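You operate a simulated robot arm through the tools that you are given. There is no shell and no other tool. Be economical: measure what you need, move in short steps, check, and stop when the job is done.

You are at the controls of a simulated robot arm. One attempt, no reset.

Task
Put things in order on the worktop under the window. At the end: the green packet (marked "TEA") is on the red tin (marked "BEANS"); the black plug stands where the yellow crock stood; the brown napkin ring stands where the black plug stood; the yellow crock stands on top of the teal ribbed tray; whatever was shut is shut again. Leave all else as you found it, and nothing knocked over.

It is judged by the outcome, as a careful person would: the job done as asked, and still so three seconds after it is handed in. It fails if anything else is knocked over, pushed out of place, dropped, spilled or broken.

Robot
A 6-joint arm with a two-finger parallel gripper, fixed in place. Base frame: the origin is at the foot of the arm, x ahead of it, y to its left, z up; the work surface is at about z = 860. Readings come in mm, rad, newtons and seconds.
With the tool pointing down near the work surface it reaches from about 240 to 640 mm from the base axis. Its first joint turns from -1.152 to 1.152 rad. Payload 2.7 kg.
The tool frame sits at the grasp point between the pads (the TCP): z along the fingers, y along the line on which they close. The tips reach 23 mm beyond it. The gripper opens to 94 mm. The fingers are 38 mm wide and 10 mm thick; the gripper's body (54 by 96 mm) begins 39 mm behind the TCP.
Orientation is that of the tool frame in the base frame, as a unit quaternion [x, y, z, w]. With the fingers straight down and closing along the base's y, the tool's x points along the base's -x, its y along +y and its z along -z.

Tools
- The arm moves only by the tool move_arm. Its argument "targets" is a list of rows, each an object (a shift or turn left out is 0, a gripper value left out holds the last) with "offset": the shift along the tool's x, y, z in mm, a list of three; "delta_rot": the turn, a rotation vector about the tool's x, y, z in rad, a list of three. In form: [{"offset": [dx, dy, dz], "delta_rot": [ax, ay, az]}, ...]. A call has 1 to 20 rows; each row shifts and turns the commanded pose from where the row before left it, along the tool's axes as they then stand. "fingers" is the closure, from 0 (fully open) to 1 (shut), set as the call begins (left out, the last holds). Each row takes 0.2 s and may step no farther than 50 mm and 0.15 rad from the row before; otherwise, or with a gripper value out of range, the whole call is refused. Where a pose cannot be reached the arm comes as near as it can. A force on the tool above 40 N (or 10 N above the force at the start of the call, whichever is more), or a blocked arm, ends the call early, and 0.2 s more pass. The fingers move at their own pace (about 45 mm/s each) and stop on an object; they squeeze with about 43 N. The grip force told is the motor's: it shows also when the fingers shut on nothing. Time passes only in rows, and 0.2 s behind the last, so rows that do not move let the fingers close. The reply holds the time, the measured pose of the TCP, the force on the tool along the base axes, the opening and the grip force, in the units named above and with some noise.
- Cameras (640 x 400 px; columns grow to the right, rows downward): "scene" is fixed at [93.3, -453.8, 1401.5]; the picture's right is [0.53, -0.84, 0.00], its down [-0.52, -0.33, -0.79] and it looks along [0.66, 0.42, -0.62] (base axes); focal length 248 px, centre (320, 200). "wrist" rides on the gripper at [-39, 0, -44] in the tool frame; the picture's right is [0.00, -1.00, 0.00], its down [0.97, 0.00, -0.24] and it looks along [0.24, 0.00, 0.97] (tool axes); focal length 218 px, centre (320, 200).
- get_image(camera): a new picture of that camera. It takes no simulated time.
- point_at(camera, pixels): for up to 12 pixels [column, row] of the newest picture of that camera ("zoom" is the newest enlarged one), the place [x, y, z] in the base frame of the surface seen there, good to about 2 mm. It takes no simulated time.
- zoom(camera, box): a new picture of the part [left, top, right, bottom] of that camera's present view, enlarged. It takes no simulated time.
- hand_in(): hands the job in; it is judged then, once.

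Work in short steps. Measure before you move; look again where a grasp or a placing could have gone wrong, and mend it. You have 80 turns and 54 pictures in all, those below and enlarged ones among them. Open the gripper and draw the arm clear of the work before you hand the job in, unless the task says otherwise; then end with one line.

The tools are called after "Request:" by a JSON object that holds its "fn" and its "kwargs". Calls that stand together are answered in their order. move_arm: Moves the arm, as the interface text tells. Its arguments: {"type":"object","properties":{"targets":{"type":"array","items":{"type":"object","properties":{"offset":{"type":"array","items":{"type":"number"}},"delta_rot":{"type":"array","items":{"type":"number"}}}}},"fingers":{"type":"number"}},"required":["targets"]} The other tools are called the same way: get_image (camera) takes a picture; point_at (camera, pixels) gives the place of the surface under pixels of a picture; zoom (camera, box) takes an enlarged picture of a part of a camera's view; hand_in () hands the job in.

At the start:

```text
time: 0.0
tool_pos: [334.7, 6.2, 1253.4]
ee_rot: [0.001, 1.0, 0.0, 0.0]
contact_force: [0.0, 0.4, 1.0]
width: 94.1
gripper_force: 0.1
```

scene: 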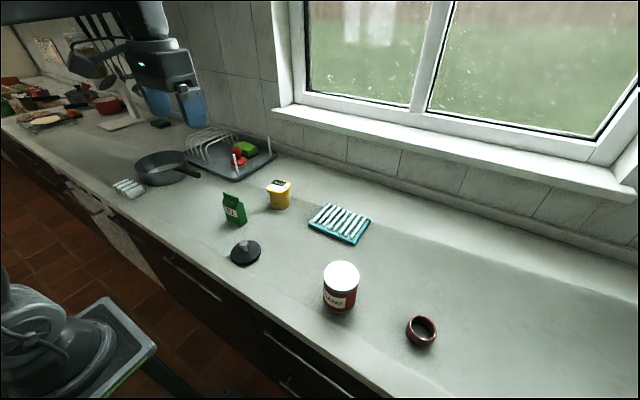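
wrist: 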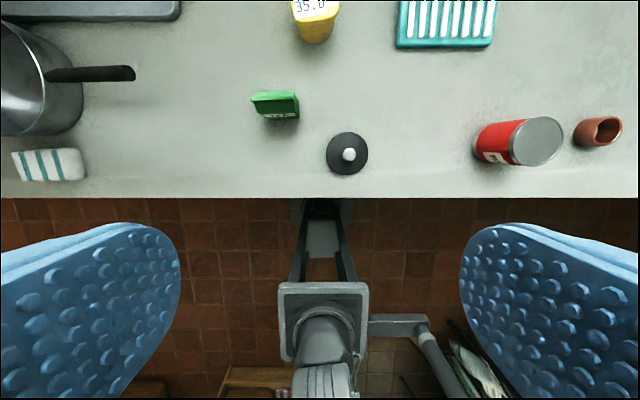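

The scene shows packet (233,208), crock (279,194), tray (340,222), plug (245,252), tin (341,286), ring (421,330). I zoom in to measure them.

Request:
{"fn": "zoom", "kwargs": {"camera": "scene", "box": [200, 160, 392, 280]}}

Request:
{"fn": "zoom", "kwargs": {"camera": "scene", "box": [290, 240, 482, 360]}}

Request:
{"fn": "zoom", "kwargs": {"camera": "wrist", "box": [220, 0, 640, 200]}}

```text
3.33 times, centred on (296, 220) of scene
```

zoom: 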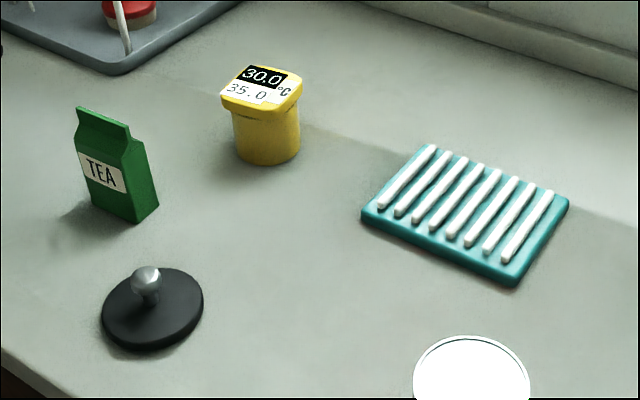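

```text
3.33 times, centred on (386, 300) of scene
```

zoom: 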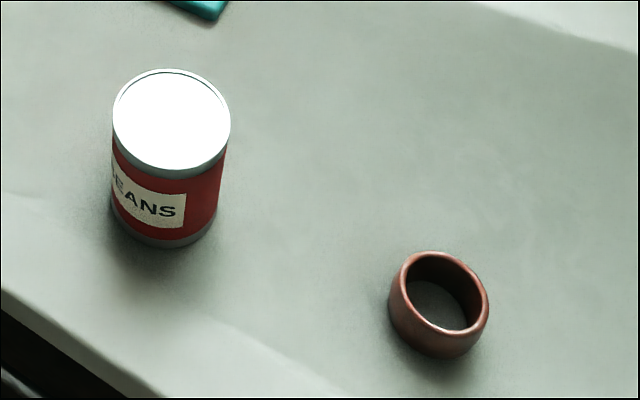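

```text
1.52 times, centred on (430, 100) of wrist
```

zoom: 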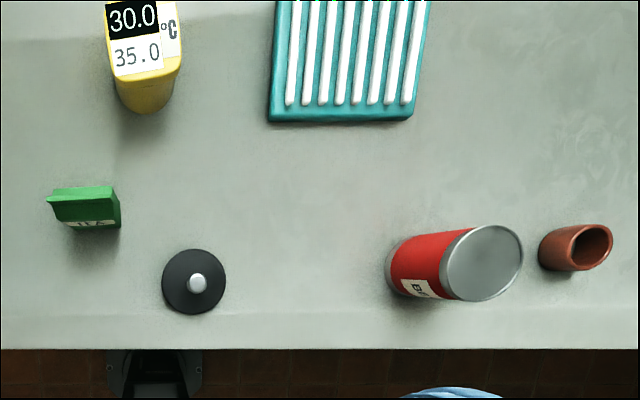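

I measure the pieces from the wrist zoom, and from the scene picture.

Request:
{"fn": "point_at", "kwargs": {"camera": "zoom", "pixels": [[197, 283], [163, 285], [226, 283], [195, 250], [195, 314], [482, 262], [445, 262], [522, 262], [482, 226], [480, 300], [270, 118], [410, 118]]}}

Request:
{"fn": "point_at", "kwargs": {"camera": "scene", "pixels": [[224, 193], [238, 197], [243, 226], [247, 221], [228, 222], [267, 188], [273, 181], [290, 183], [284, 191], [273, 206], [280, 209], [289, 205]]}}

Request:
{"fn": "point_at", "kwargs": {"camera": "scene", "pixels": [[309, 224], [329, 204], [370, 221], [354, 244], [332, 226], [340, 222], [412, 318], [435, 328], [420, 316], [425, 339], [415, 343], [423, 347]]}}

```text
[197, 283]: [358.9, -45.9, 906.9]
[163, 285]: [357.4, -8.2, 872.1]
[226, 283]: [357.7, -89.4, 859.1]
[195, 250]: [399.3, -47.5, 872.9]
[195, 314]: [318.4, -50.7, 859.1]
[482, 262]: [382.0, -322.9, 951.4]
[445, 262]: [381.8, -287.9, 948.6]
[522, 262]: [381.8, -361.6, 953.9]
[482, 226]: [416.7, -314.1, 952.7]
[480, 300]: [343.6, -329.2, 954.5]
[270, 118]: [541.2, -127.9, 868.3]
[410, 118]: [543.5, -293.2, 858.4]
```

```text
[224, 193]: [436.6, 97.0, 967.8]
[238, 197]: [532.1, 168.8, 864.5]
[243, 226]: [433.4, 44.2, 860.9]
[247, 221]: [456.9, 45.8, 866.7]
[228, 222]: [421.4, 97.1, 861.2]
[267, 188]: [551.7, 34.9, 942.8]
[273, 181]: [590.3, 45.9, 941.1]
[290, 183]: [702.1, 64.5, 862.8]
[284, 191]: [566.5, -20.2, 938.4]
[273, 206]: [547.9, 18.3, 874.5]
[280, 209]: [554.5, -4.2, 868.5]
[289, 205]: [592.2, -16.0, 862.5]
```

```text
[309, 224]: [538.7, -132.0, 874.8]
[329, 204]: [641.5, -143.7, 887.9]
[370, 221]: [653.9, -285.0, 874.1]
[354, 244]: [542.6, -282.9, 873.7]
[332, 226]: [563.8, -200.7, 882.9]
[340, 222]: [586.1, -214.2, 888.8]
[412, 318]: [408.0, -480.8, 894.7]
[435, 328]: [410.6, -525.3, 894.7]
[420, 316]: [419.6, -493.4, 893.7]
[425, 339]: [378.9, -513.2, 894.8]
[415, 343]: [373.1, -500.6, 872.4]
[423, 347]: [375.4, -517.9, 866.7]
```

Tin, plug and tray are measured. I move in over packet and crock for a better view from above.

Request:
{"fn": "move_arm", "kwargs": {"targets": [{"offset": [-30, 6, 20]}, {"offset": [-30, 6, 20]}, {"offset": [-30, 6, 20]}, {"offset": [-30, 6, 20]}, {"offset": [-10, 0, 10]}]}}

Request:
{"fn": "get_image", "kwargs": {"camera": "wrist"}}

```text
time: 1.2
tool_pos: [465.0, 31.4, 1163.2]
ee_rot: [0.0, 1.0, 0.0, 0.0]
contact_force: [-0.6, -0.6, -0.1]
width: 94.1
gripper_force: 0.1
```

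```text
48 pictures are left
```

wrist: 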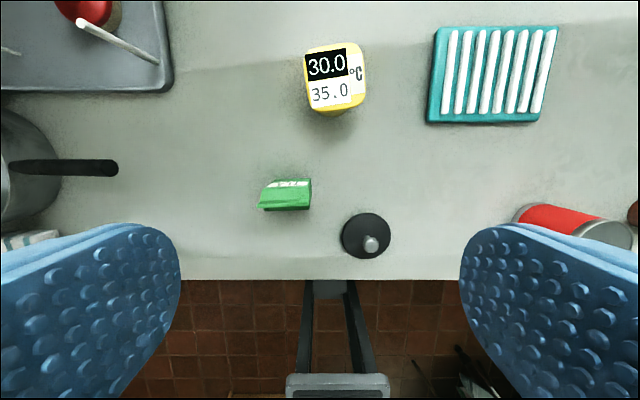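

Request:
{"fn": "zoom", "kwargs": {"camera": "wrist", "box": [240, 20, 400, 220]}}

Request:
{"fn": "point_at", "kwargs": {"camera": "wrist", "pixels": [[305, 55], [360, 45], [365, 100], [312, 108], [335, 77], [260, 208], [308, 209], [311, 181], [266, 186], [285, 198], [285, 184], [289, 207]]}}

```text
2.00 times, centred on (320, 120) of wrist
```

zoom: 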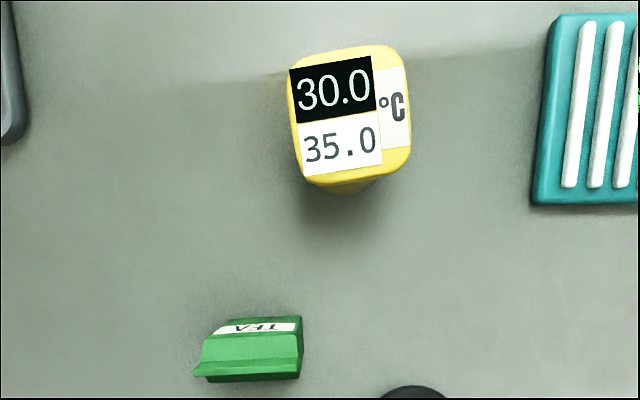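

```text
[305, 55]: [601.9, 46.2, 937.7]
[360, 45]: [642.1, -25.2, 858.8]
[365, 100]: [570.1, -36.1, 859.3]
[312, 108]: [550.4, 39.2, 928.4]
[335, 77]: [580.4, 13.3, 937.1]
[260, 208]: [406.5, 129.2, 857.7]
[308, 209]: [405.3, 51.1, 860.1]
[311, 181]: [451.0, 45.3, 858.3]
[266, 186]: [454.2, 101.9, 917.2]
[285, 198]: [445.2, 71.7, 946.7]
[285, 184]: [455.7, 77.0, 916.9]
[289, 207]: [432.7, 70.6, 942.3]
```

The packet's yaw and gable matter for the grip. I go above it, closer, and look.

Request:
{"fn": "move_arm", "kwargs": {"targets": [{"offset": [12, 20, 40]}, {"offset": [13, 19, 40]}, {"offset": [0, 0, 20]}]}}

Request:
{"fn": "get_image", "kwargs": {"camera": "wrist"}}

Request:
{"fn": "zoom", "kwargs": {"camera": "scene", "box": [200, 170, 296, 230]}}

```text
time: 2.0
tool_pos: [440.5, 70.5, 1065.1]
ee_rot: [0.001, 1.0, 0.0, 0.001]
contact_force: [-0.2, 0.2, 0.4]
width: 94.1
gripper_force: 0.0
```

```text
46 pictures are left
```

wrist: 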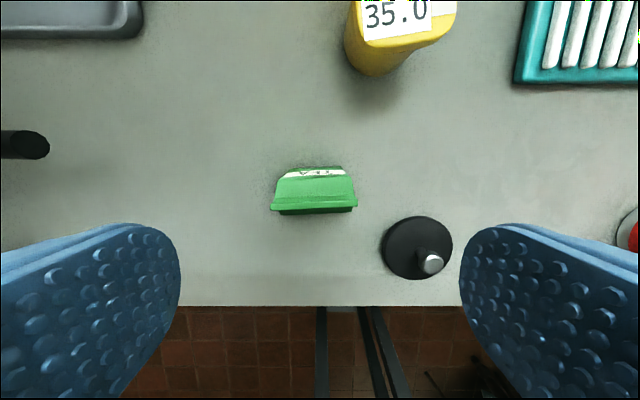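

```text
6.67 times, centred on (248, 200) of scene
```

zoom: 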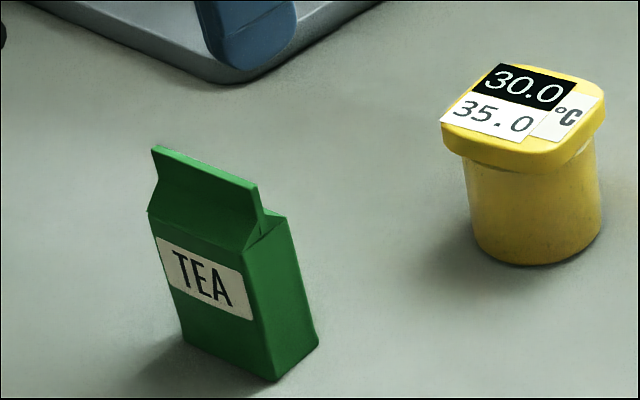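

Request:
{"fn": "point_at", "kwargs": {"camera": "zoom", "pixels": [[156, 152], [253, 190], [152, 212], [245, 254], [283, 220], [275, 376], [315, 344], [188, 344], [200, 168], [252, 305], [257, 285], [295, 270]]}}

Request:
{"fn": "point_at", "kwargs": {"camera": "wrist", "pixels": [[274, 208], [355, 206], [287, 170], [341, 168], [315, 207], [315, 195], [420, 247], [432, 265], [315, 180]]}}

```text
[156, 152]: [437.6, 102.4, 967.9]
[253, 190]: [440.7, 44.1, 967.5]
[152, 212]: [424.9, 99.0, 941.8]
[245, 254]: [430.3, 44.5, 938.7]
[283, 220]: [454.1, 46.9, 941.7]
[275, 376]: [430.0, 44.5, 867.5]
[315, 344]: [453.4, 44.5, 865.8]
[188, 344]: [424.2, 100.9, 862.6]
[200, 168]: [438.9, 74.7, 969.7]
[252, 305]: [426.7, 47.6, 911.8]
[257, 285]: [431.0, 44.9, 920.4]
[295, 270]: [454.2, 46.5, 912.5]
```

```text
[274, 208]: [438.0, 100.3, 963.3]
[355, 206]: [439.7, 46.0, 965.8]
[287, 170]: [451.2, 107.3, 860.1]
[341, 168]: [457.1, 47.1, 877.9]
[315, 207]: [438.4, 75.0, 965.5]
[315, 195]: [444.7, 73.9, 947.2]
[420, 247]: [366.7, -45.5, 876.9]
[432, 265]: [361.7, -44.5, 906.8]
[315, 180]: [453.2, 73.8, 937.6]
```

Packet: centre (440,73), body 28 x 56 mm, shoulder z≈941, ridge z≈968, yaw about 0.055. I descend to TCP z 937 with fingers straddling its width, then close.

Request:
{"fn": "move_arm", "kwargs": {"targets": [{"offset": [0, 2.5, 30], "delta_rot": [0, 0, -0.055]}, {"offset": [0, 0, 40]}, {"offset": [0, 0, 35]}, {"offset": [0, 0, 23]}, {}], "fingers": 0}}

Request:
{"fn": "move_arm", "kwargs": {"targets": [{}, {}, {}, {}], "fingers": 1}}

Request:
{"fn": "zoom", "kwargs": {"camera": "scene", "box": [180, 140, 308, 220]}}

```text
time: 3.2
tool_pos: [440.2, 71.6, 936.3]
ee_rot: [-0.027, 1.0, 0.0, 0.0]
contact_force: [0.3, 0.3, -0.2]
width: 93.9
gripper_force: 0.1
```

```text
time: 4.2
tool_pos: [440.1, 70.8, 937.4]
ee_rot: [-0.028, 1.0, 0.0, -0.001]
contact_force: [0.3, -0.2, 0.8]
width: 59.7
gripper_force: 43.3
```

```text
5.00 times, centred on (244, 180) of scene
```

zoom: 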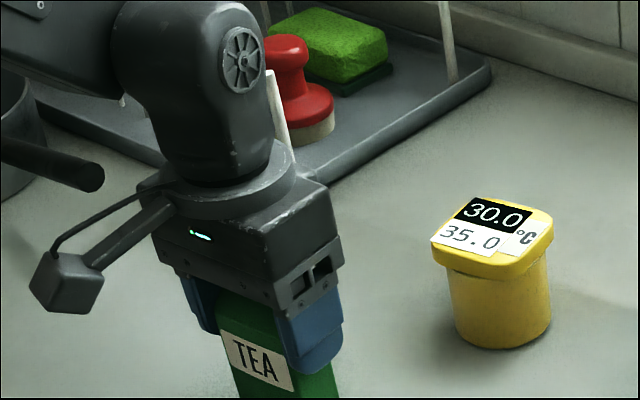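

Packet is gripped at 59.7 mm. I lift 130 mm and carry it over the tin (381,-323).

Request:
{"fn": "move_arm", "kwargs": {"targets": [{"offset": [0, 0, -15]}, {"offset": [0, 0, -35]}, {"offset": [0, 0, -40]}, {"offset": [0, 0, -40]}, {"offset": [6.7, -32.5, 0]}, {"offset": [6.7, -32.5, 0]}, {"offset": [6.7, -32.5, 0]}, {"offset": [6.7, -32.5, 0]}, {"offset": [6.7, -32.5, 0]}, {"offset": [6.7, -32.5, 0]}, {"offset": [6.7, -32.5, 0]}, {"offset": [6.7, -32.5, 0]}, {"offset": [6.7, -32.5, 0]}, {"offset": [6.7, -32.5, 0]}, {"offset": [6.7, -32.5, 0]}, {"offset": [6.7, -32.5, 0]}, {}]}}

Request:
{"fn": "get_image", "kwargs": {"camera": "scene"}}

Request:
{"fn": "get_image", "kwargs": {"camera": "wrist"}}

```text
time: 7.8
tool_pos: [381.6, -321.0, 1066.0]
ee_rot: [-0.028, 1.0, 0.0, 0.0]
contact_force: [-0.3, 0.1, -0.5]
width: 59.5
gripper_force: 42.5
```

```text
43 pictures are left
```

scene: 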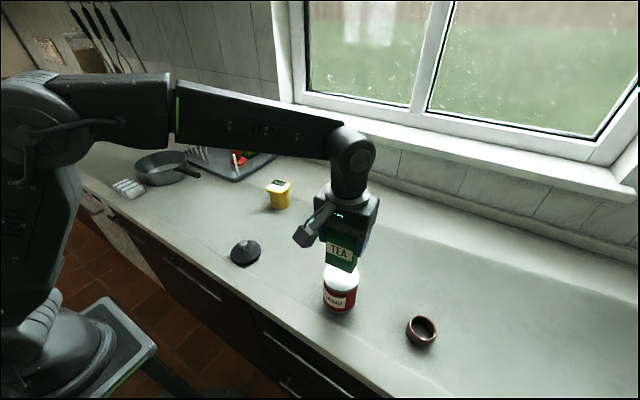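

```text
42 pictures are left
```

wrist: 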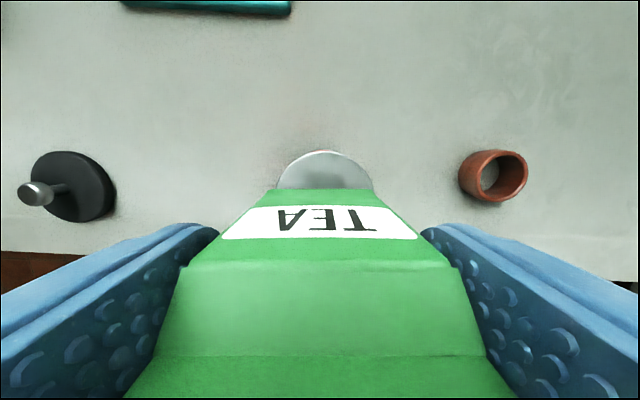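

I shift 3 mm onto the tin's centre and lower to just above its top (base expected at z≈954).

Request:
{"fn": "move_arm", "kwargs": {"targets": [{"offset": [1, -3, 8]}, {"offset": [0, 0, 12]}, {"offset": [0, 0, 10]}, {"offset": [0, 0, 4]}, {}]}}

Request:
{"fn": "zoom", "kwargs": {"camera": "scene", "box": [292, 230, 388, 320]}}

```text
time: 9.0
tool_pos: [380.3, -323.5, 1031.8]
ee_rot: [-0.027, 1.0, 0.0, 0.0]
contact_force: [0.2, 0.1, -1.4]
width: 59.6
gripper_force: 42.8
```

```text
4.44 times, centred on (340, 275) of scene
```

zoom: 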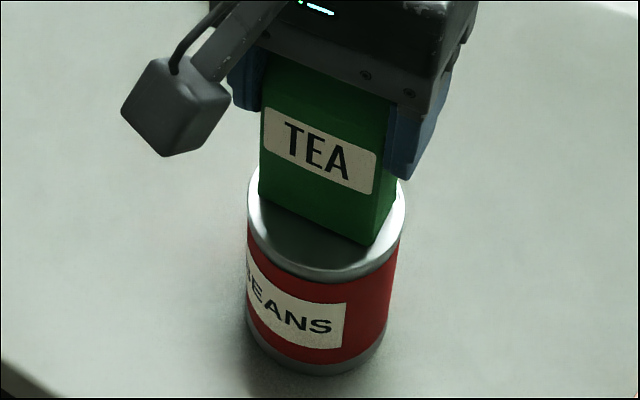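

The packet looks slightly to the back of the tin; I measure the rim and packet foot.

Request:
{"fn": "point_at", "kwargs": {"camera": "zoom", "pixels": [[250, 200], [402, 205], [320, 276], [290, 268], [380, 250], [258, 235], [370, 240], [262, 196], [310, 245], [395, 185], [255, 175]]}}

```text
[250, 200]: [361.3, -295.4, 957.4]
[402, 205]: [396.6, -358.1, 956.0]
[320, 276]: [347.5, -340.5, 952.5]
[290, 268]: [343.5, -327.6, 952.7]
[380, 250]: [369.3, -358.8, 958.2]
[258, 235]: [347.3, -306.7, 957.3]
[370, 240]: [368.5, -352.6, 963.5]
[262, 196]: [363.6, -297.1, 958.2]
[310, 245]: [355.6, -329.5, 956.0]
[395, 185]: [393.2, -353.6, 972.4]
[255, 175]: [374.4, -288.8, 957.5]
```

The packet is centred within about 2 mm. I lower in 1 mm steps until there is force.

Request:
{"fn": "move_arm", "kwargs": {"targets": [{"offset": [0, -1, 1]}, {"offset": [0, -1, 1]}, {}]}}

```text
time: 9.8
tool_pos: [381.1, -325.8, 1029.3]
ee_rot: [-0.027, 1.0, 0.0, 0.001]
contact_force: [-0.4, 2.2, 4.4]
width: 59.4
gripper_force: 43.0
```

Force has just begun (4.4 N up); one more millimetre, to be sure.

Request:
{"fn": "move_arm", "kwargs": {"targets": [{"offset": [0, 0, 0.7]}, {}]}}

```text
time: 10.4
tool_pos: [380.8, -326.8, 1029.9]
ee_rot: [-0.026, 1.0, -0.001, 0.002]
contact_force: [0.9, 3.5, 13.3]
width: 59.8
gripper_force: 43.4
```

It rests (13 N). I ease off the pressure, open, and rise straight up.

Request:
{"fn": "move_arm", "kwargs": {"targets": [{"offset": [0, 0, -0.7]}, {}]}}

Request:
{"fn": "move_arm", "kwargs": {"targets": [{}, {}, {}, {}, {"offset": [0, 0, -15]}, {"offset": [0, 0, -30]}, {"offset": [0, 0, -40]}, {"offset": [0, 0, -40]}], "fingers": 0}}

Request:
{"fn": "zoom", "kwargs": {"camera": "scene", "box": [260, 180, 452, 300]}}

```text
time: 11.0
tool_pos: [381.2, -325.5, 1028.9]
ee_rot: [-0.027, 1.0, 0.0, 0.001]
contact_force: [1.3, 1.9, 12.2]
width: 59.8
gripper_force: 42.6
```

```text
time: 12.8
tool_pos: [381.4, -326.4, 1155.5]
ee_rot: [-0.026, 1.0, 0.0, 0.0]
contact_force: [-0.4, 0.9, 0.5]
width: 94.4
gripper_force: 0.1
```

```text
3.33 times, centred on (356, 240) of scene
```

zoom: 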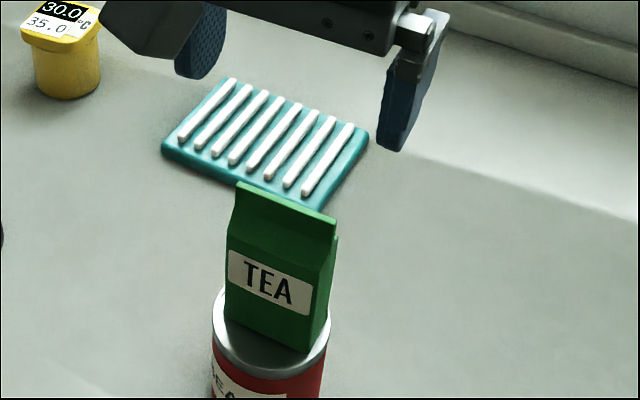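

Packet stands well on the tin. Next the crock: I turn to its yaw (~0.135) and move over it to look closely.

Request:
{"fn": "move_arm", "kwargs": {"targets": [{"delta_rot": [0, 0, -0.08]}, {"offset": [-26.7, 38.8, 0]}, {"offset": [-26.7, 38.8, 0]}, {"offset": [-26.7, 38.8, 0]}, {"offset": [-26.7, 38.8, 0]}, {"offset": [-26.7, 38.8, 0]}, {"offset": [-26.7, 38.8, 0]}, {"offset": [-26.7, 38.8, 0]}, {"offset": [-26.7, 38.8, 0]}, {"offset": [0, 0, 35]}, {"offset": [0, 0, 35]}, {}]}}

Request:
{"fn": "get_image", "kwargs": {"camera": "wrist"}}

Request:
{"fn": "zoom", "kwargs": {"camera": "scene", "box": [248, 165, 312, 215]}}

```text
time: 15.4
tool_pos: [550.9, 7.8, 1085.1]
ee_rot: [-0.067, 0.998, 0.0, 0.001]
contact_force: [0.0, -0.9, 0.6]
width: 94.1
gripper_force: 0.1
```

```text
39 pictures are left
```

wrist: 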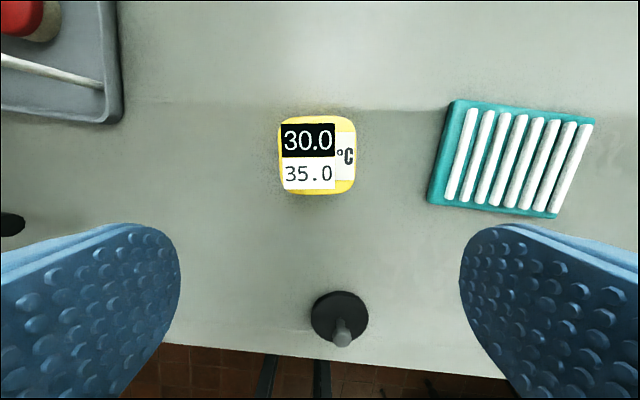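

```text
8.00 times, centred on (280, 190) of scene
```

zoom: 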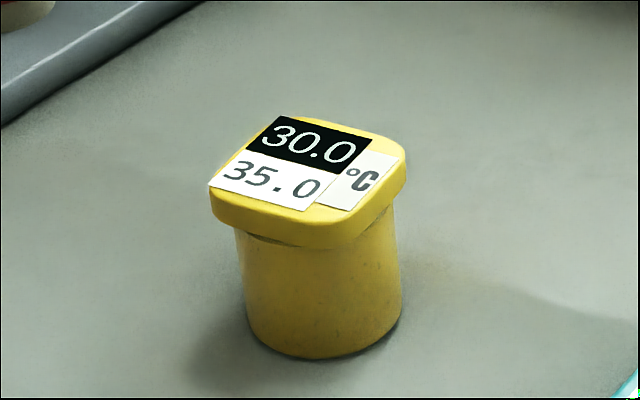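

Request:
{"fn": "point_at", "kwargs": {"camera": "wrist", "pixels": [[281, 160], [353, 160], [318, 119], [318, 190], [318, 155], [452, 104], [594, 122], [430, 200], [552, 215], [512, 160], [320, 193]]}}

Request:
{"fn": "point_at", "kwargs": {"camera": "zoom", "pixels": [[255, 325], [320, 354], [380, 335], [398, 310], [240, 240], [398, 225], [213, 200], [320, 245], [300, 240], [380, 225], [250, 300]]}}

```text
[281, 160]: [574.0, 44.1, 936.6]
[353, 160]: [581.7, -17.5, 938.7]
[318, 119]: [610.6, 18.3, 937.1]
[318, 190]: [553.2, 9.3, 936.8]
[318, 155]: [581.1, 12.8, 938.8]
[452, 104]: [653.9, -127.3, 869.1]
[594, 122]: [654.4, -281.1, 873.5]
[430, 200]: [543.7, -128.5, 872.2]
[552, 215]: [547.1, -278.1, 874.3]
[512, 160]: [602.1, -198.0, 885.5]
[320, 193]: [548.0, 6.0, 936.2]
```

```text
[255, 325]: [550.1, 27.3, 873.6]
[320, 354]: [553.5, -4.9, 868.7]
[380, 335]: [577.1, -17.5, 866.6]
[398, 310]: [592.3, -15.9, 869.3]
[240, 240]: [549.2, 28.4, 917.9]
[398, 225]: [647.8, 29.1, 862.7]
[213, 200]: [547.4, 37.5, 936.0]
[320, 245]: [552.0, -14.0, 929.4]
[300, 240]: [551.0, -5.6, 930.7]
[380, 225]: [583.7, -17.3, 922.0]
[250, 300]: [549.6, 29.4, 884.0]
```

Crock: centre (580.5,13), top z 938, 62 mm wide, yaw ≈0.135. I descend over it to TCP z 905 and grip.

Request:
{"fn": "move_arm", "kwargs": {"targets": [{"offset": [-30, 1.2, 20]}, {"offset": [0, 0, 40]}, {"offset": [0, 0, 40]}, {"offset": [0, 0, 40]}, {"offset": [0, 0, 25]}, {"offset": [0, 0, 15]}, {}]}}

Request:
{"fn": "move_arm", "kwargs": {"targets": [{}, {}, {}, {}], "fingers": 1}}

Request:
{"fn": "move_arm", "kwargs": {"targets": [{"offset": [0, 0, -5]}, {"offset": [0, 0, -15]}, {}]}}

Request:
{"fn": "zoom", "kwargs": {"camera": "scene", "box": [232, 130, 344, 220]}}

```text
time: 17.0
tool_pos: [581.7, 15.0, 903.0]
ee_rot: [-0.067, 0.998, 0.0, 0.001]
contact_force: [0.3, 0.2, -0.7]
width: 94.1
gripper_force: 0.0
```

```text
time: 18.0
tool_pos: [581.1, 15.1, 904.2]
ee_rot: [-0.067, 0.998, 0.0, 0.0]
contact_force: [0.6, 0.5, -0.6]
width: 65.2
gripper_force: 43.7
```

```text
time: 18.8
tool_pos: [581.1, 14.6, 924.8]
ee_rot: [-0.067, 0.998, 0.0, 0.0]
contact_force: [0.2, -0.6, -2.6]
width: 65.1
gripper_force: 43.4
```

```text
4.44 times, centred on (288, 175) of scene
```

zoom: 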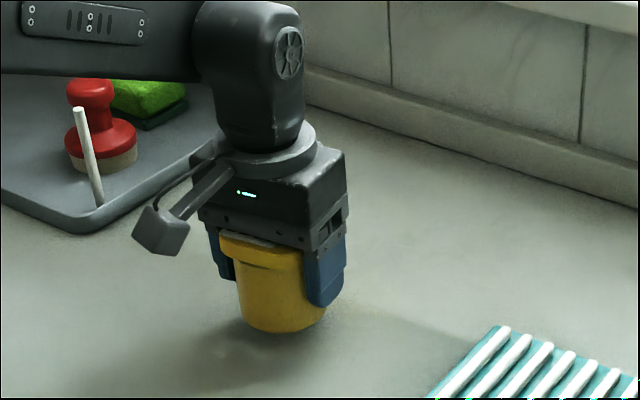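

Whole crock comes up. I raise it 60 mm more and carry it over the tray centre (592,-206).

Request:
{"fn": "move_arm", "kwargs": {"targets": [{"offset": [0, 0, -30]}, {"offset": [0, 0, -30]}, {"offset": [2.7, -31.5, 0]}, {"offset": [2.7, -31.5, 0]}, {"offset": [2.7, -31.5, 0]}, {"offset": [2.7, -31.5, 0]}, {"offset": [2.7, -31.5, 0]}, {"offset": [2.7, -31.5, 0]}, {"offset": [2.7, -31.5, 0]}, {}]}}

Request:
{"fn": "zoom", "kwargs": {"camera": "scene", "box": [276, 140, 404, 260]}}

```text
time: 21.0
tool_pos: [590.7, -207.6, 984.4]
ee_rot: [-0.067, 0.998, 0.0, 0.0]
contact_force: [0.2, 0.4, -2.2]
width: 65.1
gripper_force: 43.2
```

```text
3.33 times, centred on (340, 200) of scene
```

zoom: 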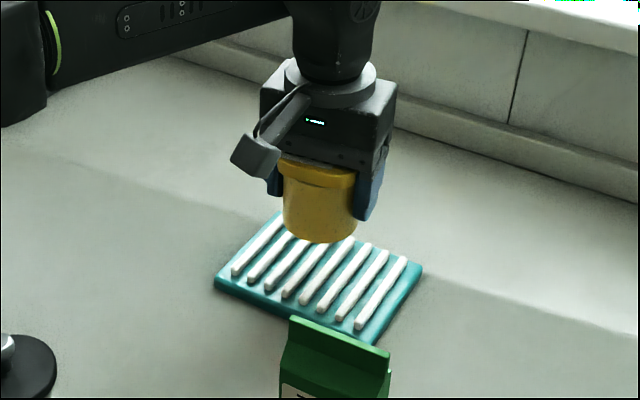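

Centred over the tray. I lower to just above the ribs (contact expected at TCP z≈932).

Request:
{"fn": "move_arm", "kwargs": {"targets": [{"offset": [0, 0, 20]}, {"offset": [0, 0, 15]}, {"offset": [0, 0, 8]}, {"offset": [0, 0, 4]}, {}]}}

Request:
{"fn": "move_arm", "kwargs": {"targets": [{"offset": [0, 0, 1.5]}, {"offset": [0, 0, 1.5]}, {}]}}

```text
time: 22.2
tool_pos: [590.8, -207.0, 936.8]
ee_rot: [-0.068, 0.998, -0.001, 0.0]
contact_force: [0.1, 0.4, -2.6]
width: 65.1
gripper_force: 42.2
```

```text
time: 23.0
tool_pos: [592.5, -207.0, 934.8]
ee_rot: [-0.067, 0.998, 0.0, 0.0]
contact_force: [0.5, 0.7, -2.2]
width: 65.4
gripper_force: 43.5
```

No contact yet; I go on in small steps.

Request:
{"fn": "move_arm", "kwargs": {"targets": [{"offset": [0, 0, 1.2]}, {"offset": [0, 0, 1.2]}, {}]}}

```text
time: 23.8
tool_pos: [591.3, -206.7, 931.4]
ee_rot: [-0.067, 0.998, 0.0, 0.0]
contact_force: [-0.1, 0.3, -2.5]
width: 65.2
gripper_force: 42.9
```

Request:
{"fn": "move_arm", "kwargs": {"targets": [{"offset": [0, 0, 1]}, {"offset": [0, 0, 1]}, {}]}}

Request:
{"fn": "zoom", "kwargs": {"camera": "scene", "box": [292, 170, 388, 250]}}

```text
time: 24.6
tool_pos: [591.5, -207.9, 930.2]
ee_rot: [-0.067, 0.998, -0.001, 0.001]
contact_force: [0.6, -0.1, -1.5]
width: 65.3
gripper_force: 42.9
```

```text
5.00 times, centred on (340, 210) of scene
```

zoom: 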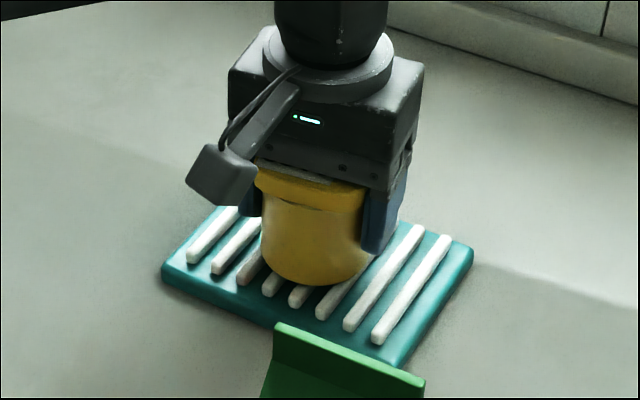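

Very near now; I continue in 1 mm steps.

Request:
{"fn": "move_arm", "kwargs": {"targets": [{"offset": [0, 0, 1]}, {}]}}

Request:
{"fn": "move_arm", "kwargs": {"targets": [{"offset": [0, 0, 0.7]}, {}]}}

```text
time: 25.2
tool_pos: [591.4, -206.2, 930.4]
ee_rot: [-0.067, 0.998, -0.001, 0.001]
contact_force: [-1.5, 0.9, 2.4]
width: 65.0
gripper_force: 43.3
```

```text
time: 25.8
tool_pos: [591.6, -205.6, 929.5]
ee_rot: [-0.068, 0.998, 0.0, 0.001]
contact_force: [-3.5, 0.8, 9.8]
width: 65.4
gripper_force: 43.2
```

Seated at about 10 N. I open and rise straight.

Request:
{"fn": "move_arm", "kwargs": {"targets": [{"offset": [0, 0, -0.5]}, {}, {}, {}, {"offset": [0, 0, -15]}, {"offset": [0, 0, -40]}, {"offset": [0, 0, -40]}, {"offset": [0, 0, -40]}, {}], "fingers": 0}}

Request:
{"fn": "zoom", "kwargs": {"camera": "scene", "box": [292, 170, 388, 250]}}

Request:
{"fn": "zoom", "kwargs": {"camera": "scene", "box": [220, 230, 268, 270]}}

Request:
{"fn": "point_at", "kwargs": {"camera": "zoom", "pixels": [[320, 150], [320, 200], [320, 100], [320, 250], [280, 130], [350, 130], [130, 230], [480, 230], [320, 330], [320, 355], [300, 170], [340, 80]]}}

```text
time: 27.8
tool_pos: [579.6, -203.5, 1060.5]
ee_rot: [-0.067, 0.998, 0.001, 0.0]
contact_force: [0.0, -0.5, 0.3]
width: 94.0
gripper_force: 0.1
out of reach, approached as far as the arm can: row 8
```

```text
5.00 times, centred on (340, 210) of scene
```

zoom: 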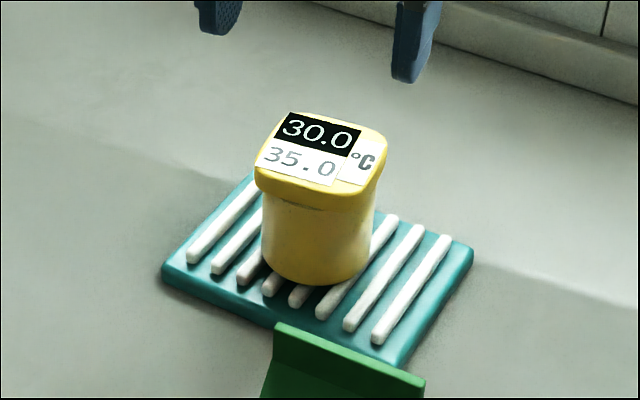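

```text
10.00 times, centred on (244, 250) of scene
```

zoom: 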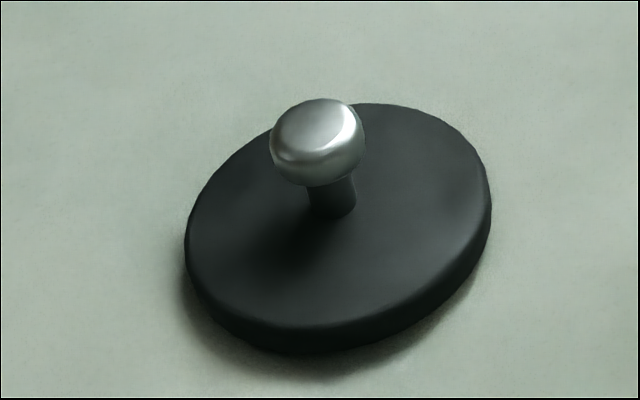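

```text
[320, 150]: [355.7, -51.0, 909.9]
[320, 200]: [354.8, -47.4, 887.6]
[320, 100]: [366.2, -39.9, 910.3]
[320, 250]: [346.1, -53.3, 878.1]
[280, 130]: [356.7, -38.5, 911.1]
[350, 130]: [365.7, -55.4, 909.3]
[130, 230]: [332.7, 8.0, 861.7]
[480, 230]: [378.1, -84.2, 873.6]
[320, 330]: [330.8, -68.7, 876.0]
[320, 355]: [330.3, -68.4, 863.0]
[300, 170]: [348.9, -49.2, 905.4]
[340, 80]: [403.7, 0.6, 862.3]
```

Crock stands well on the tray. Plug knob: centre (359,-47), top z 910, disc top z 876. I move above it and look.

Request:
{"fn": "move_arm", "kwargs": {"targets": [{"offset": [32.8, 30.7, 0]}, {"offset": [32.8, 30.7, 0]}, {"offset": [32.8, 30.7, 0]}, {"offset": [32.8, 30.7, 0]}, {"offset": [32.8, 30.7, 0]}, {"offset": [32.8, 30.7, 0]}, {"delta_rot": [0, 0, 0.135]}, {"offset": [0, 0, 40]}, {}]}}

Request:
{"fn": "get_image", "kwargs": {"camera": "wrist"}}

```text
time: 29.8
tool_pos: [359.6, -47.1, 1018.7]
ee_rot: [0.001, 1.0, 0.0, 0.0]
contact_force: [-0.1, 0.1, 0.2]
width: 94.1
gripper_force: 0.2
```

```text
32 pictures are left
```

wrist: 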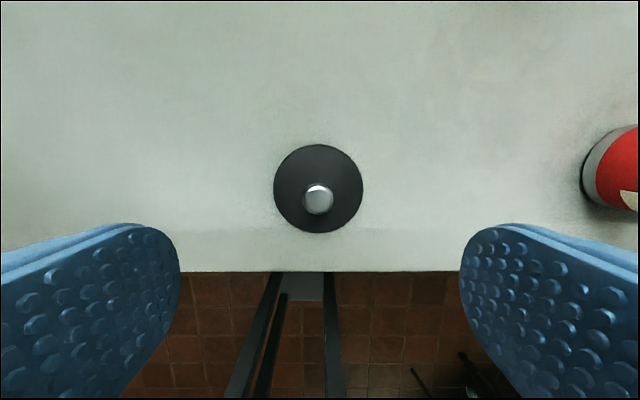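

Request:
{"fn": "point_at", "kwargs": {"camera": "wrist", "pixels": [[318, 199], [308, 199], [329, 199], [318, 188], [318, 211], [277, 188], [360, 188], [318, 147], [318, 230], [290, 160], [347, 160]]}}

```text
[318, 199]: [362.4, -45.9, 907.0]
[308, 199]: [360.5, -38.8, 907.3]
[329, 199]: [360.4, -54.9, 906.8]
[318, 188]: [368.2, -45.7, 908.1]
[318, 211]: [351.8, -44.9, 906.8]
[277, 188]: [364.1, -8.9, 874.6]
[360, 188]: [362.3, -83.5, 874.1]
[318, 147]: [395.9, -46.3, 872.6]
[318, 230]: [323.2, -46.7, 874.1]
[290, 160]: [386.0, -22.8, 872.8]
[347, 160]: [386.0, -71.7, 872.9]
```

Plug centre (359.7,-46.3); the TCP is already over it. I descend to TCP z 902 (tips 3 mm above the disc) and close on the knob.

Request:
{"fn": "move_arm", "kwargs": {"targets": [{"offset": [0, 0.8, 40]}, {"offset": [0, 0, 40]}, {"offset": [0, 0, 25]}, {"offset": [0, 0, 11]}, {}]}}

Request:
{"fn": "move_arm", "kwargs": {"targets": [{}, {}, {}, {}, {}], "fingers": 1}}

Request:
{"fn": "move_arm", "kwargs": {"targets": [{"offset": [0, 0, -5]}, {"offset": [0, 0, -20]}, {}]}}

Request:
{"fn": "zoom", "kwargs": {"camera": "scene", "box": [196, 200, 292, 280]}}

```text
time: 31.0
tool_pos: [359.1, -46.0, 901.7]
ee_rot: [0.001, 1.0, 0.0, 0.0]
contact_force: [0.1, -0.6, 0.1]
width: 93.8
gripper_force: 0.1
```

```text
time: 32.2
tool_pos: [360.2, -45.4, 903.4]
ee_rot: [0.001, 1.0, -0.001, 0.0]
contact_force: [0.0, 0.6, 0.0]
width: 22.5
gripper_force: 41.3
```

```text
time: 33.0
tool_pos: [360.3, -47.1, 928.8]
ee_rot: [0.001, 1.0, 0.0, 0.001]
contact_force: [0.1, 0.9, -0.2]
width: 22.4
gripper_force: 43.6
```

```text
5.00 times, centred on (244, 240) of scene
```

zoom: 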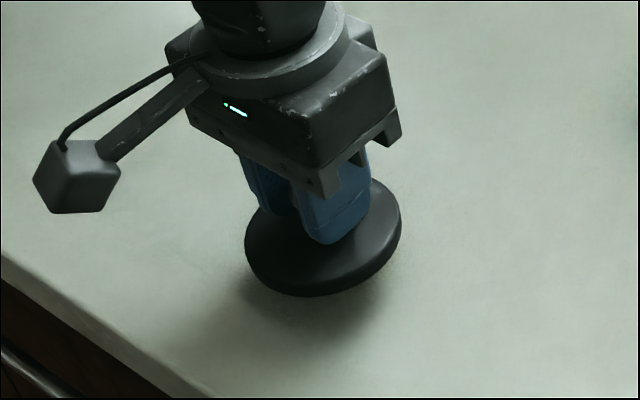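

Plug lifted. I carry it to the crock's former place (581,14).

Request:
{"fn": "move_arm", "kwargs": {"targets": [{"offset": [0, 0, -30]}, {"offset": [-31.5, 8.6, 0]}, {"offset": [-31.5, 8.6, 0]}, {"offset": [-31.5, 8.6, 0]}, {"offset": [-31.5, 8.6, 0]}, {"offset": [-31.5, 8.6, 0]}, {"offset": [-31.5, 8.6, 0]}, {"offset": [-31.5, 8.6, 0]}, {"offset": [0, 0, 25]}, {"offset": [0, 0, 20]}, {}]}}

Request:
{"fn": "zoom", "kwargs": {"camera": "scene", "box": [232, 150, 328, 230]}}

```text
time: 35.4
tool_pos: [580.9, 13.3, 913.4]
ee_rot: [0.0, 1.0, 0.0, 0.0]
contact_force: [0.5, -0.2, -0.5]
width: 21.9
gripper_force: 42.7
```

```text
5.00 times, centred on (280, 190) of scene
```

zoom: 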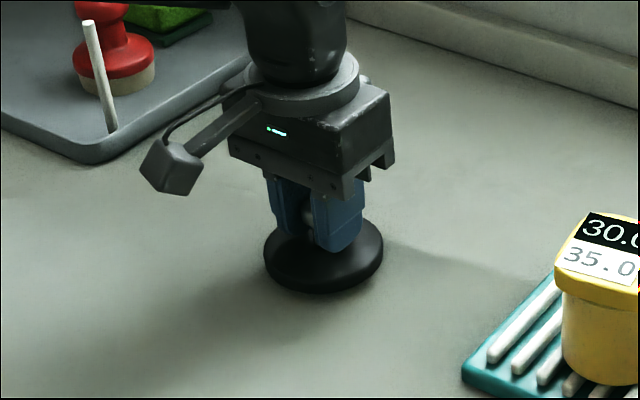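

In place and level; contact expected at TCP z≈902–903. I lower.

Request:
{"fn": "move_arm", "kwargs": {"targets": [{"offset": [0, 0.5, 5]}, {"offset": [0, 0, 3]}, {"offset": [0, 0, 1]}, {}]}}

Request:
{"fn": "move_arm", "kwargs": {"targets": [{"offset": [0, 0, 1]}, {}]}}

```text
time: 36.4
tool_pos: [579.3, 14.1, 905.6]
ee_rot: [0.001, 1.0, 0.0, 0.0]
contact_force: [-0.4, -0.1, -1.5]
width: 22.2
gripper_force: 42.6
```

```text
time: 37.0
tool_pos: [580.8, 13.7, 903.6]
ee_rot: [0.001, 1.0, 0.0, 0.0]
contact_force: [-0.1, -0.2, -1.2]
width: 22.0
gripper_force: 43.2
```

Request:
{"fn": "move_arm", "kwargs": {"targets": [{"offset": [0, 0, 1]}, {}]}}

Request:
{"fn": "move_arm", "kwargs": {"targets": [{"offset": [0, 0, 0.7]}, {}]}}

```text
time: 37.6
tool_pos: [581.3, 15.1, 903.9]
ee_rot: [0.0, 1.0, 0.0, 0.001]
contact_force: [-0.4, -0.3, 4.3]
width: 22.1
gripper_force: 43.2
```

```text
time: 38.2
tool_pos: [581.6, 13.8, 903.7]
ee_rot: [0.0, 1.0, 0.001, 0.001]
contact_force: [-1.4, -0.4, 10.0]
width: 22.2
gripper_force: 43.0
```

Plug stands at the crock's old place. I open, rise, and go round high toward the ring, halting near (360,-400) for a look.

Request:
{"fn": "move_arm", "kwargs": {"targets": [{"offset": [0, 0, -0.5]}, {}, {}, {"offset": [0, 0, -20]}, {"offset": [0, 0, -40]}, {"offset": [0, 0, -40]}, {"offset": [30, 0, -25]}, {"offset": [35, 0, -30]}, {"offset": [35, 0, -30]}, {"offset": [35, 0, -30]}, {"offset": [35, 0, -20]}], "fingers": 0}}

Request:
{"fn": "zoom", "kwargs": {"camera": "scene", "box": [232, 150, 392, 250]}}

```text
time: 40.6
tool_pos: [410.8, 13.8, 1138.6]
ee_rot: [0.0, 1.0, 0.0, 0.0]
contact_force: [-0.3, -0.9, 0.4]
width: 94.0
gripper_force: 0.0
```

```text
4.00 times, centred on (312, 200) of scene
```

zoom: 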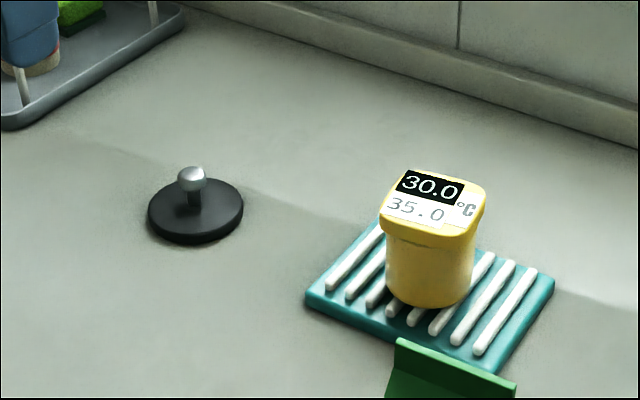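

All fine. I swing over to the ring side, at z 1138 (53 mm clear over the packet).

Request:
{"fn": "move_arm", "kwargs": {"targets": [{"offset": [4.1, -42.4, 0]}, {"offset": [4.1, -42.4, 0]}, {"offset": [4.1, -42.4, 0]}, {"offset": [4.1, -42.4, 0]}, {"offset": [4.1, -42.4, 0]}, {"offset": [4.1, -42.4, 0]}, {"offset": [4.1, -42.4, 0]}, {"offset": [4.1, -42.4, 0]}, {"offset": [4.1, -42.4, 0]}, {"offset": [4.1, -42.4, 0]}, {}]}}

Request:
{"fn": "get_image", "kwargs": {"camera": "wrist"}}

```text
time: 43.0
tool_pos: [369.2, -409.7, 1137.4]
ee_rot: [0.0, 1.0, 0.001, 0.0]
contact_force: [-0.7, 0.0, 0.5]
width: 94.1
gripper_force: 0.0
```

```text
28 pictures are left
```

wrist: 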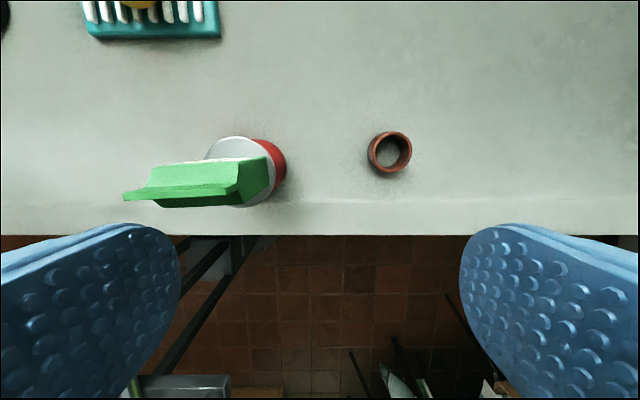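

Request:
{"fn": "zoom", "kwargs": {"camera": "wrist", "box": [350, 120, 430, 180]}}

Request:
{"fn": "point_at", "kwargs": {"camera": "wrist", "pixels": [[371, 152], [410, 152], [391, 133], [391, 171], [378, 138], [404, 138], [404, 166], [377, 166]]}}

```text
6.67 times, centred on (390, 150) of wrist
```

zoom: 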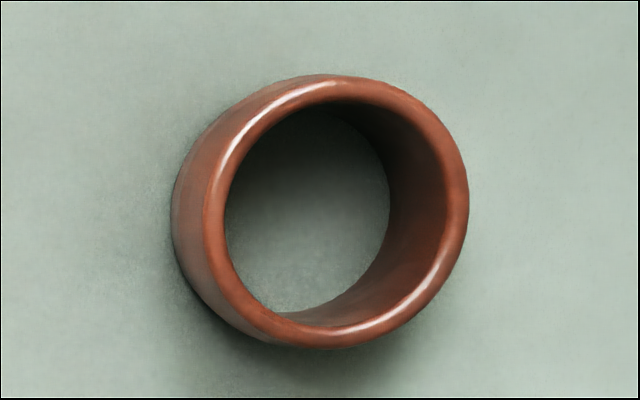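

```text
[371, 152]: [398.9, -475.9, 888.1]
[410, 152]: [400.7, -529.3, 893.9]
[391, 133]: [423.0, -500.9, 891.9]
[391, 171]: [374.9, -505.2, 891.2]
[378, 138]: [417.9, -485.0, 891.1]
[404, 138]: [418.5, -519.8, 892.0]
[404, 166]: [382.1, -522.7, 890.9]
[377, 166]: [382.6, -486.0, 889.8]
```

Ring: centre (400,-503), outer radius 26.5, top z 894. I move beside it away from tin, descend to z≈997, then out over it.

Request:
{"fn": "move_arm", "kwargs": {"targets": [{"offset": [19.5, -30, 0]}, {"offset": [19.5, -30, 0]}, {"offset": [0, 0, 35]}, {"offset": [0, 0, 35]}, {"offset": [0, 0, 35]}, {"offset": [0, 0, 35]}, {"offset": [-32, -16.5, 0]}, {"offset": [-32, -16.5, 0]}, {}]}}

Request:
{"fn": "get_image", "kwargs": {"camera": "wrist"}}

Request:
{"fn": "get_image", "kwargs": {"camera": "scene"}}

```text
time: 45.0
tool_pos: [389.9, -498.0, 995.5]
ee_rot: [0.0, 1.0, 0.002, 0.0]
contact_force: [-0.4, -0.2, 0.3]
width: 94.0
gripper_force: 0.1
out of reach, approached as far as the arm can: row 8
```

```text
26 pictures are left
```

wrist: 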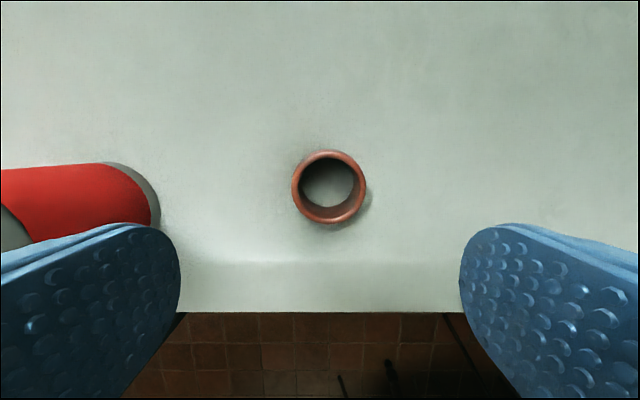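

```text
25 pictures are left
```

scene: 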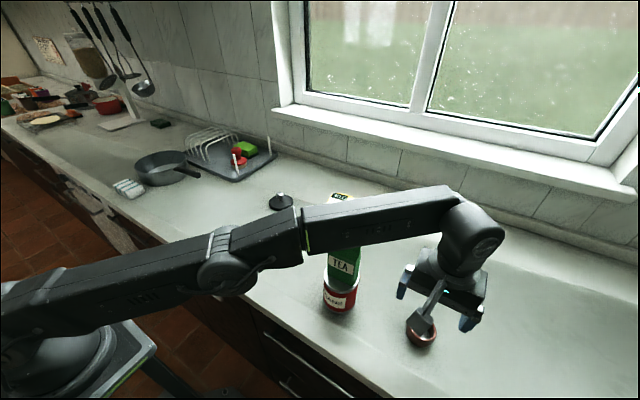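

The ring lies under the TCP. I check the forearm's clearance to the packet before going lower.

Request:
{"fn": "point_at", "kwargs": {"camera": "scene", "pixels": [[305, 230], [308, 252], [350, 212], [350, 240], [400, 195], [400, 228], [440, 190], [440, 225], [270, 262], [240, 240], [460, 240], [345, 258]]}}

Request:
{"fn": "point_at", "kwargs": {"camera": "wrist", "pixels": [[294, 186], [364, 186], [330, 153], [330, 221], [305, 160], [355, 160], [355, 212], [305, 212]]}}

```text
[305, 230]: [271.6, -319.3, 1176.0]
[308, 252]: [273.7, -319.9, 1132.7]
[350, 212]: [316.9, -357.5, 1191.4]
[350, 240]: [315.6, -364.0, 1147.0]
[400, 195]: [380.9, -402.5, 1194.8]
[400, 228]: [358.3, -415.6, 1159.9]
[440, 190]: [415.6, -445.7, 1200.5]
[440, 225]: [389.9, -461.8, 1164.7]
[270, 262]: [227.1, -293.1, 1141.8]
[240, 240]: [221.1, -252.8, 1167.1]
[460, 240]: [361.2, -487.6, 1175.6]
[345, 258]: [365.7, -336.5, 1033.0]
```

```text
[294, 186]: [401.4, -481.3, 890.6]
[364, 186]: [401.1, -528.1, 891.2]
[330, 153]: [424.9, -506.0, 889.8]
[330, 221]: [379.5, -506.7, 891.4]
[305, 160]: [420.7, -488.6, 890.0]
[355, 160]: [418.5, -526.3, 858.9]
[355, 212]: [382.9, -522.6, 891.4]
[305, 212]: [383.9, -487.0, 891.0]
```

The forearm is offset to the tin's side (underside z≈1140 above the packet) and would come too near the packet's top lower down. So I turn the tool until its closing line is radial (yaw +0.67) and tilt it 0.35 about that line, moving the wrist away from the tin.

Request:
{"fn": "move_arm", "kwargs": {"targets": [{"offset": [10, 12, 0]}, {"delta_rot": [0, 0, -0.134]}, {"delta_rot": [0, 0, -0.134]}, {"delta_rot": [0, 0, -0.134]}, {"delta_rot": [0, 0, -0.134]}, {"delta_rot": [0, 0, -0.134]}, {"delta_rot": [0, -0.1167, 0]}, {"delta_rot": [0, -0.1167, 0]}, {"delta_rot": [0, -0.1166, 0]}, {}]}}

Request:
{"fn": "get_image", "kwargs": {"camera": "scene"}}

Request:
{"fn": "get_image", "kwargs": {"camera": "wrist"}}

```text
time: 47.2
tool_pos: [379.6, -484.8, 996.7]
ee_rot: [-0.325, 0.929, 0.058, 0.165]
contact_force: [-0.6, 0.3, 0.2]
width: 93.5
gripper_force: 0.2
```

```text
24 pictures are left
```

scene: 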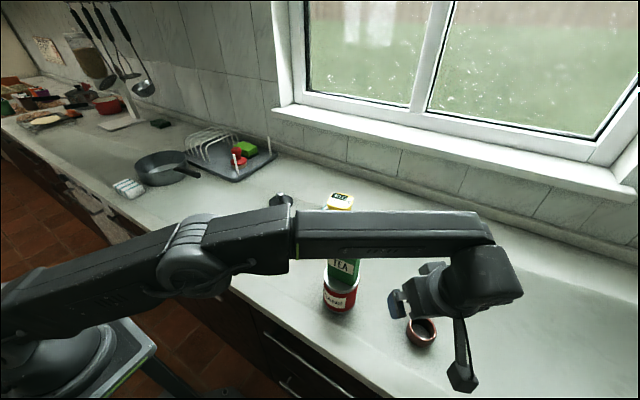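

```text
23 pictures are left
```

wrist: 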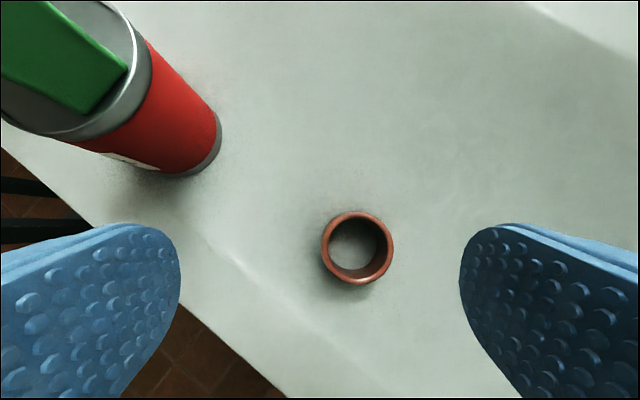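

The wrist has moved away from the tin. A cube-shaped fitting hangs at (463,375) on the low side; I measure it and the forearm.

Request:
{"fn": "zoom", "kwargs": {"camera": "scene", "box": [280, 190, 540, 400]}}

Request:
{"fn": "point_at", "kwargs": {"camera": "scene", "pixels": [[463, 388], [450, 375], [475, 378], [460, 345], [345, 225], [345, 254], [330, 254], [420, 245], [390, 215], [420, 260], [400, 300], [300, 255]]}}

```text
1.90 times, centred on (410, 295) of scene
```

zoom: 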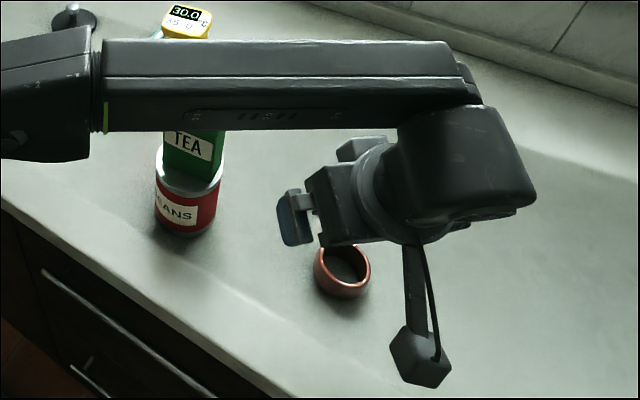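

```text
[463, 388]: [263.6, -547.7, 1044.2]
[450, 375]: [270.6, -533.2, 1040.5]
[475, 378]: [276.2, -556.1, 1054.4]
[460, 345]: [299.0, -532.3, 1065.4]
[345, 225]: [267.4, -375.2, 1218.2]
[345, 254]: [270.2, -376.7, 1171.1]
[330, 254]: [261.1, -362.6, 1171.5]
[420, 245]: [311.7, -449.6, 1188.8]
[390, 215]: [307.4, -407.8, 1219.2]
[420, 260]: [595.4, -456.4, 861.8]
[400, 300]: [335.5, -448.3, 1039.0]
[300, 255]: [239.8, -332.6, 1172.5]
```

Forearm now passes well beside the packet, and the cube stays ~43 mm above TCP level. I move over the ring and descend part-way.

Request:
{"fn": "move_arm", "kwargs": {"targets": [{"offset": [-4.4, -27, 1.6]}, {"offset": [8.6, 0, 23.5]}, {"offset": [8.6, 0, 23.5]}, {}]}}

Request:
{"fn": "get_image", "kwargs": {"camera": "wrist"}}

Request:
{"fn": "get_image", "kwargs": {"camera": "scene"}}

```text
time: 48.2
tool_pos: [387.6, -490.4, 942.5]
ee_rot: [-0.324, 0.93, 0.058, 0.164]
contact_force: [0.4, -0.4, -0.5]
width: 94.3
gripper_force: 0.1
out of reach, approached as far as the arm can: row 1
```

```text
21 pictures are left
```

wrist: 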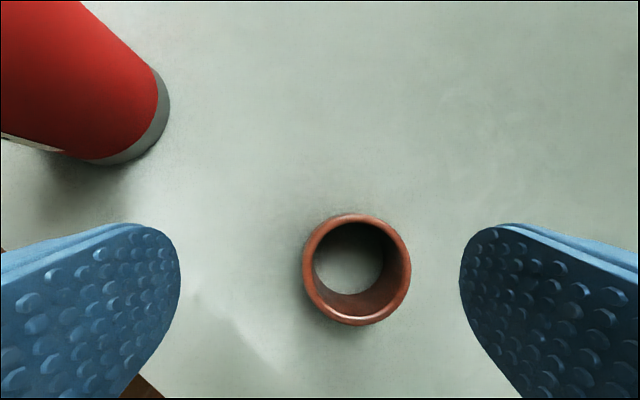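

```text
20 pictures are left
```

scene: 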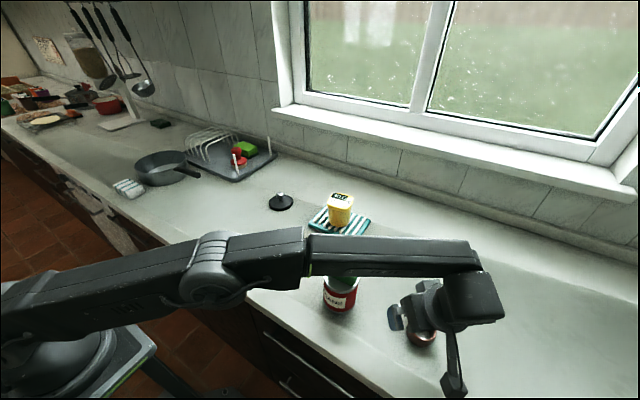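

The reach ends ~17 mm short of the ring. With yaw back to 0 and tilt 0.45 the wrist goes both inward and away from the tin; I rise 30 mm and do that.

Request:
{"fn": "move_arm", "kwargs": {"targets": [{"offset": [-10.3, 0, -28.2]}, {"offset": [0, 8, 0]}, {"delta_rot": [0.046, 0, 0.1258]}, {"delta_rot": [0.046, 0, 0.1258]}, {"delta_rot": [0.046, 0, 0.1258]}, {"delta_rot": [0.046, 0, 0.1258]}, {"delta_rot": [0.046, 0, 0.1258]}, {"delta_rot": [0, -0.1, 0]}, {}]}}

Request:
{"fn": "get_image", "kwargs": {"camera": "scene"}}

Request:
{"fn": "get_image", "kwargs": {"camera": "wrist"}}

```text
time: 50.2
tool_pos: [383.7, -484.7, 973.8]
ee_rot: [0.001, 0.975, 0.0, 0.224]
contact_force: [-0.5, -0.1, -0.4]
width: 94.0
gripper_force: 0.0
```

```text
19 pictures are left
```

scene: 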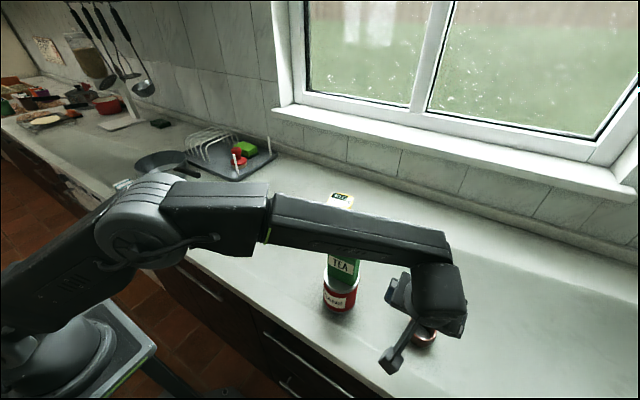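

```text
18 pictures are left
```

wrist: 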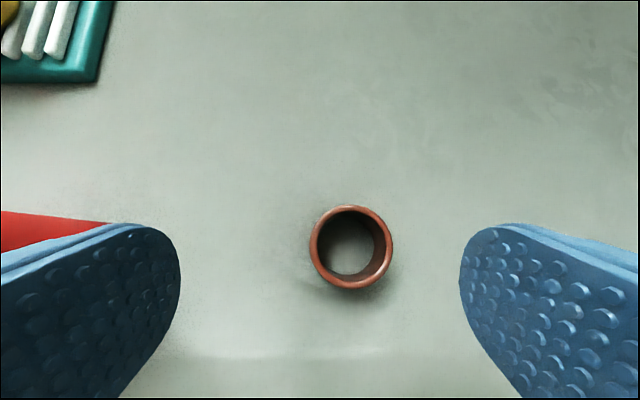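

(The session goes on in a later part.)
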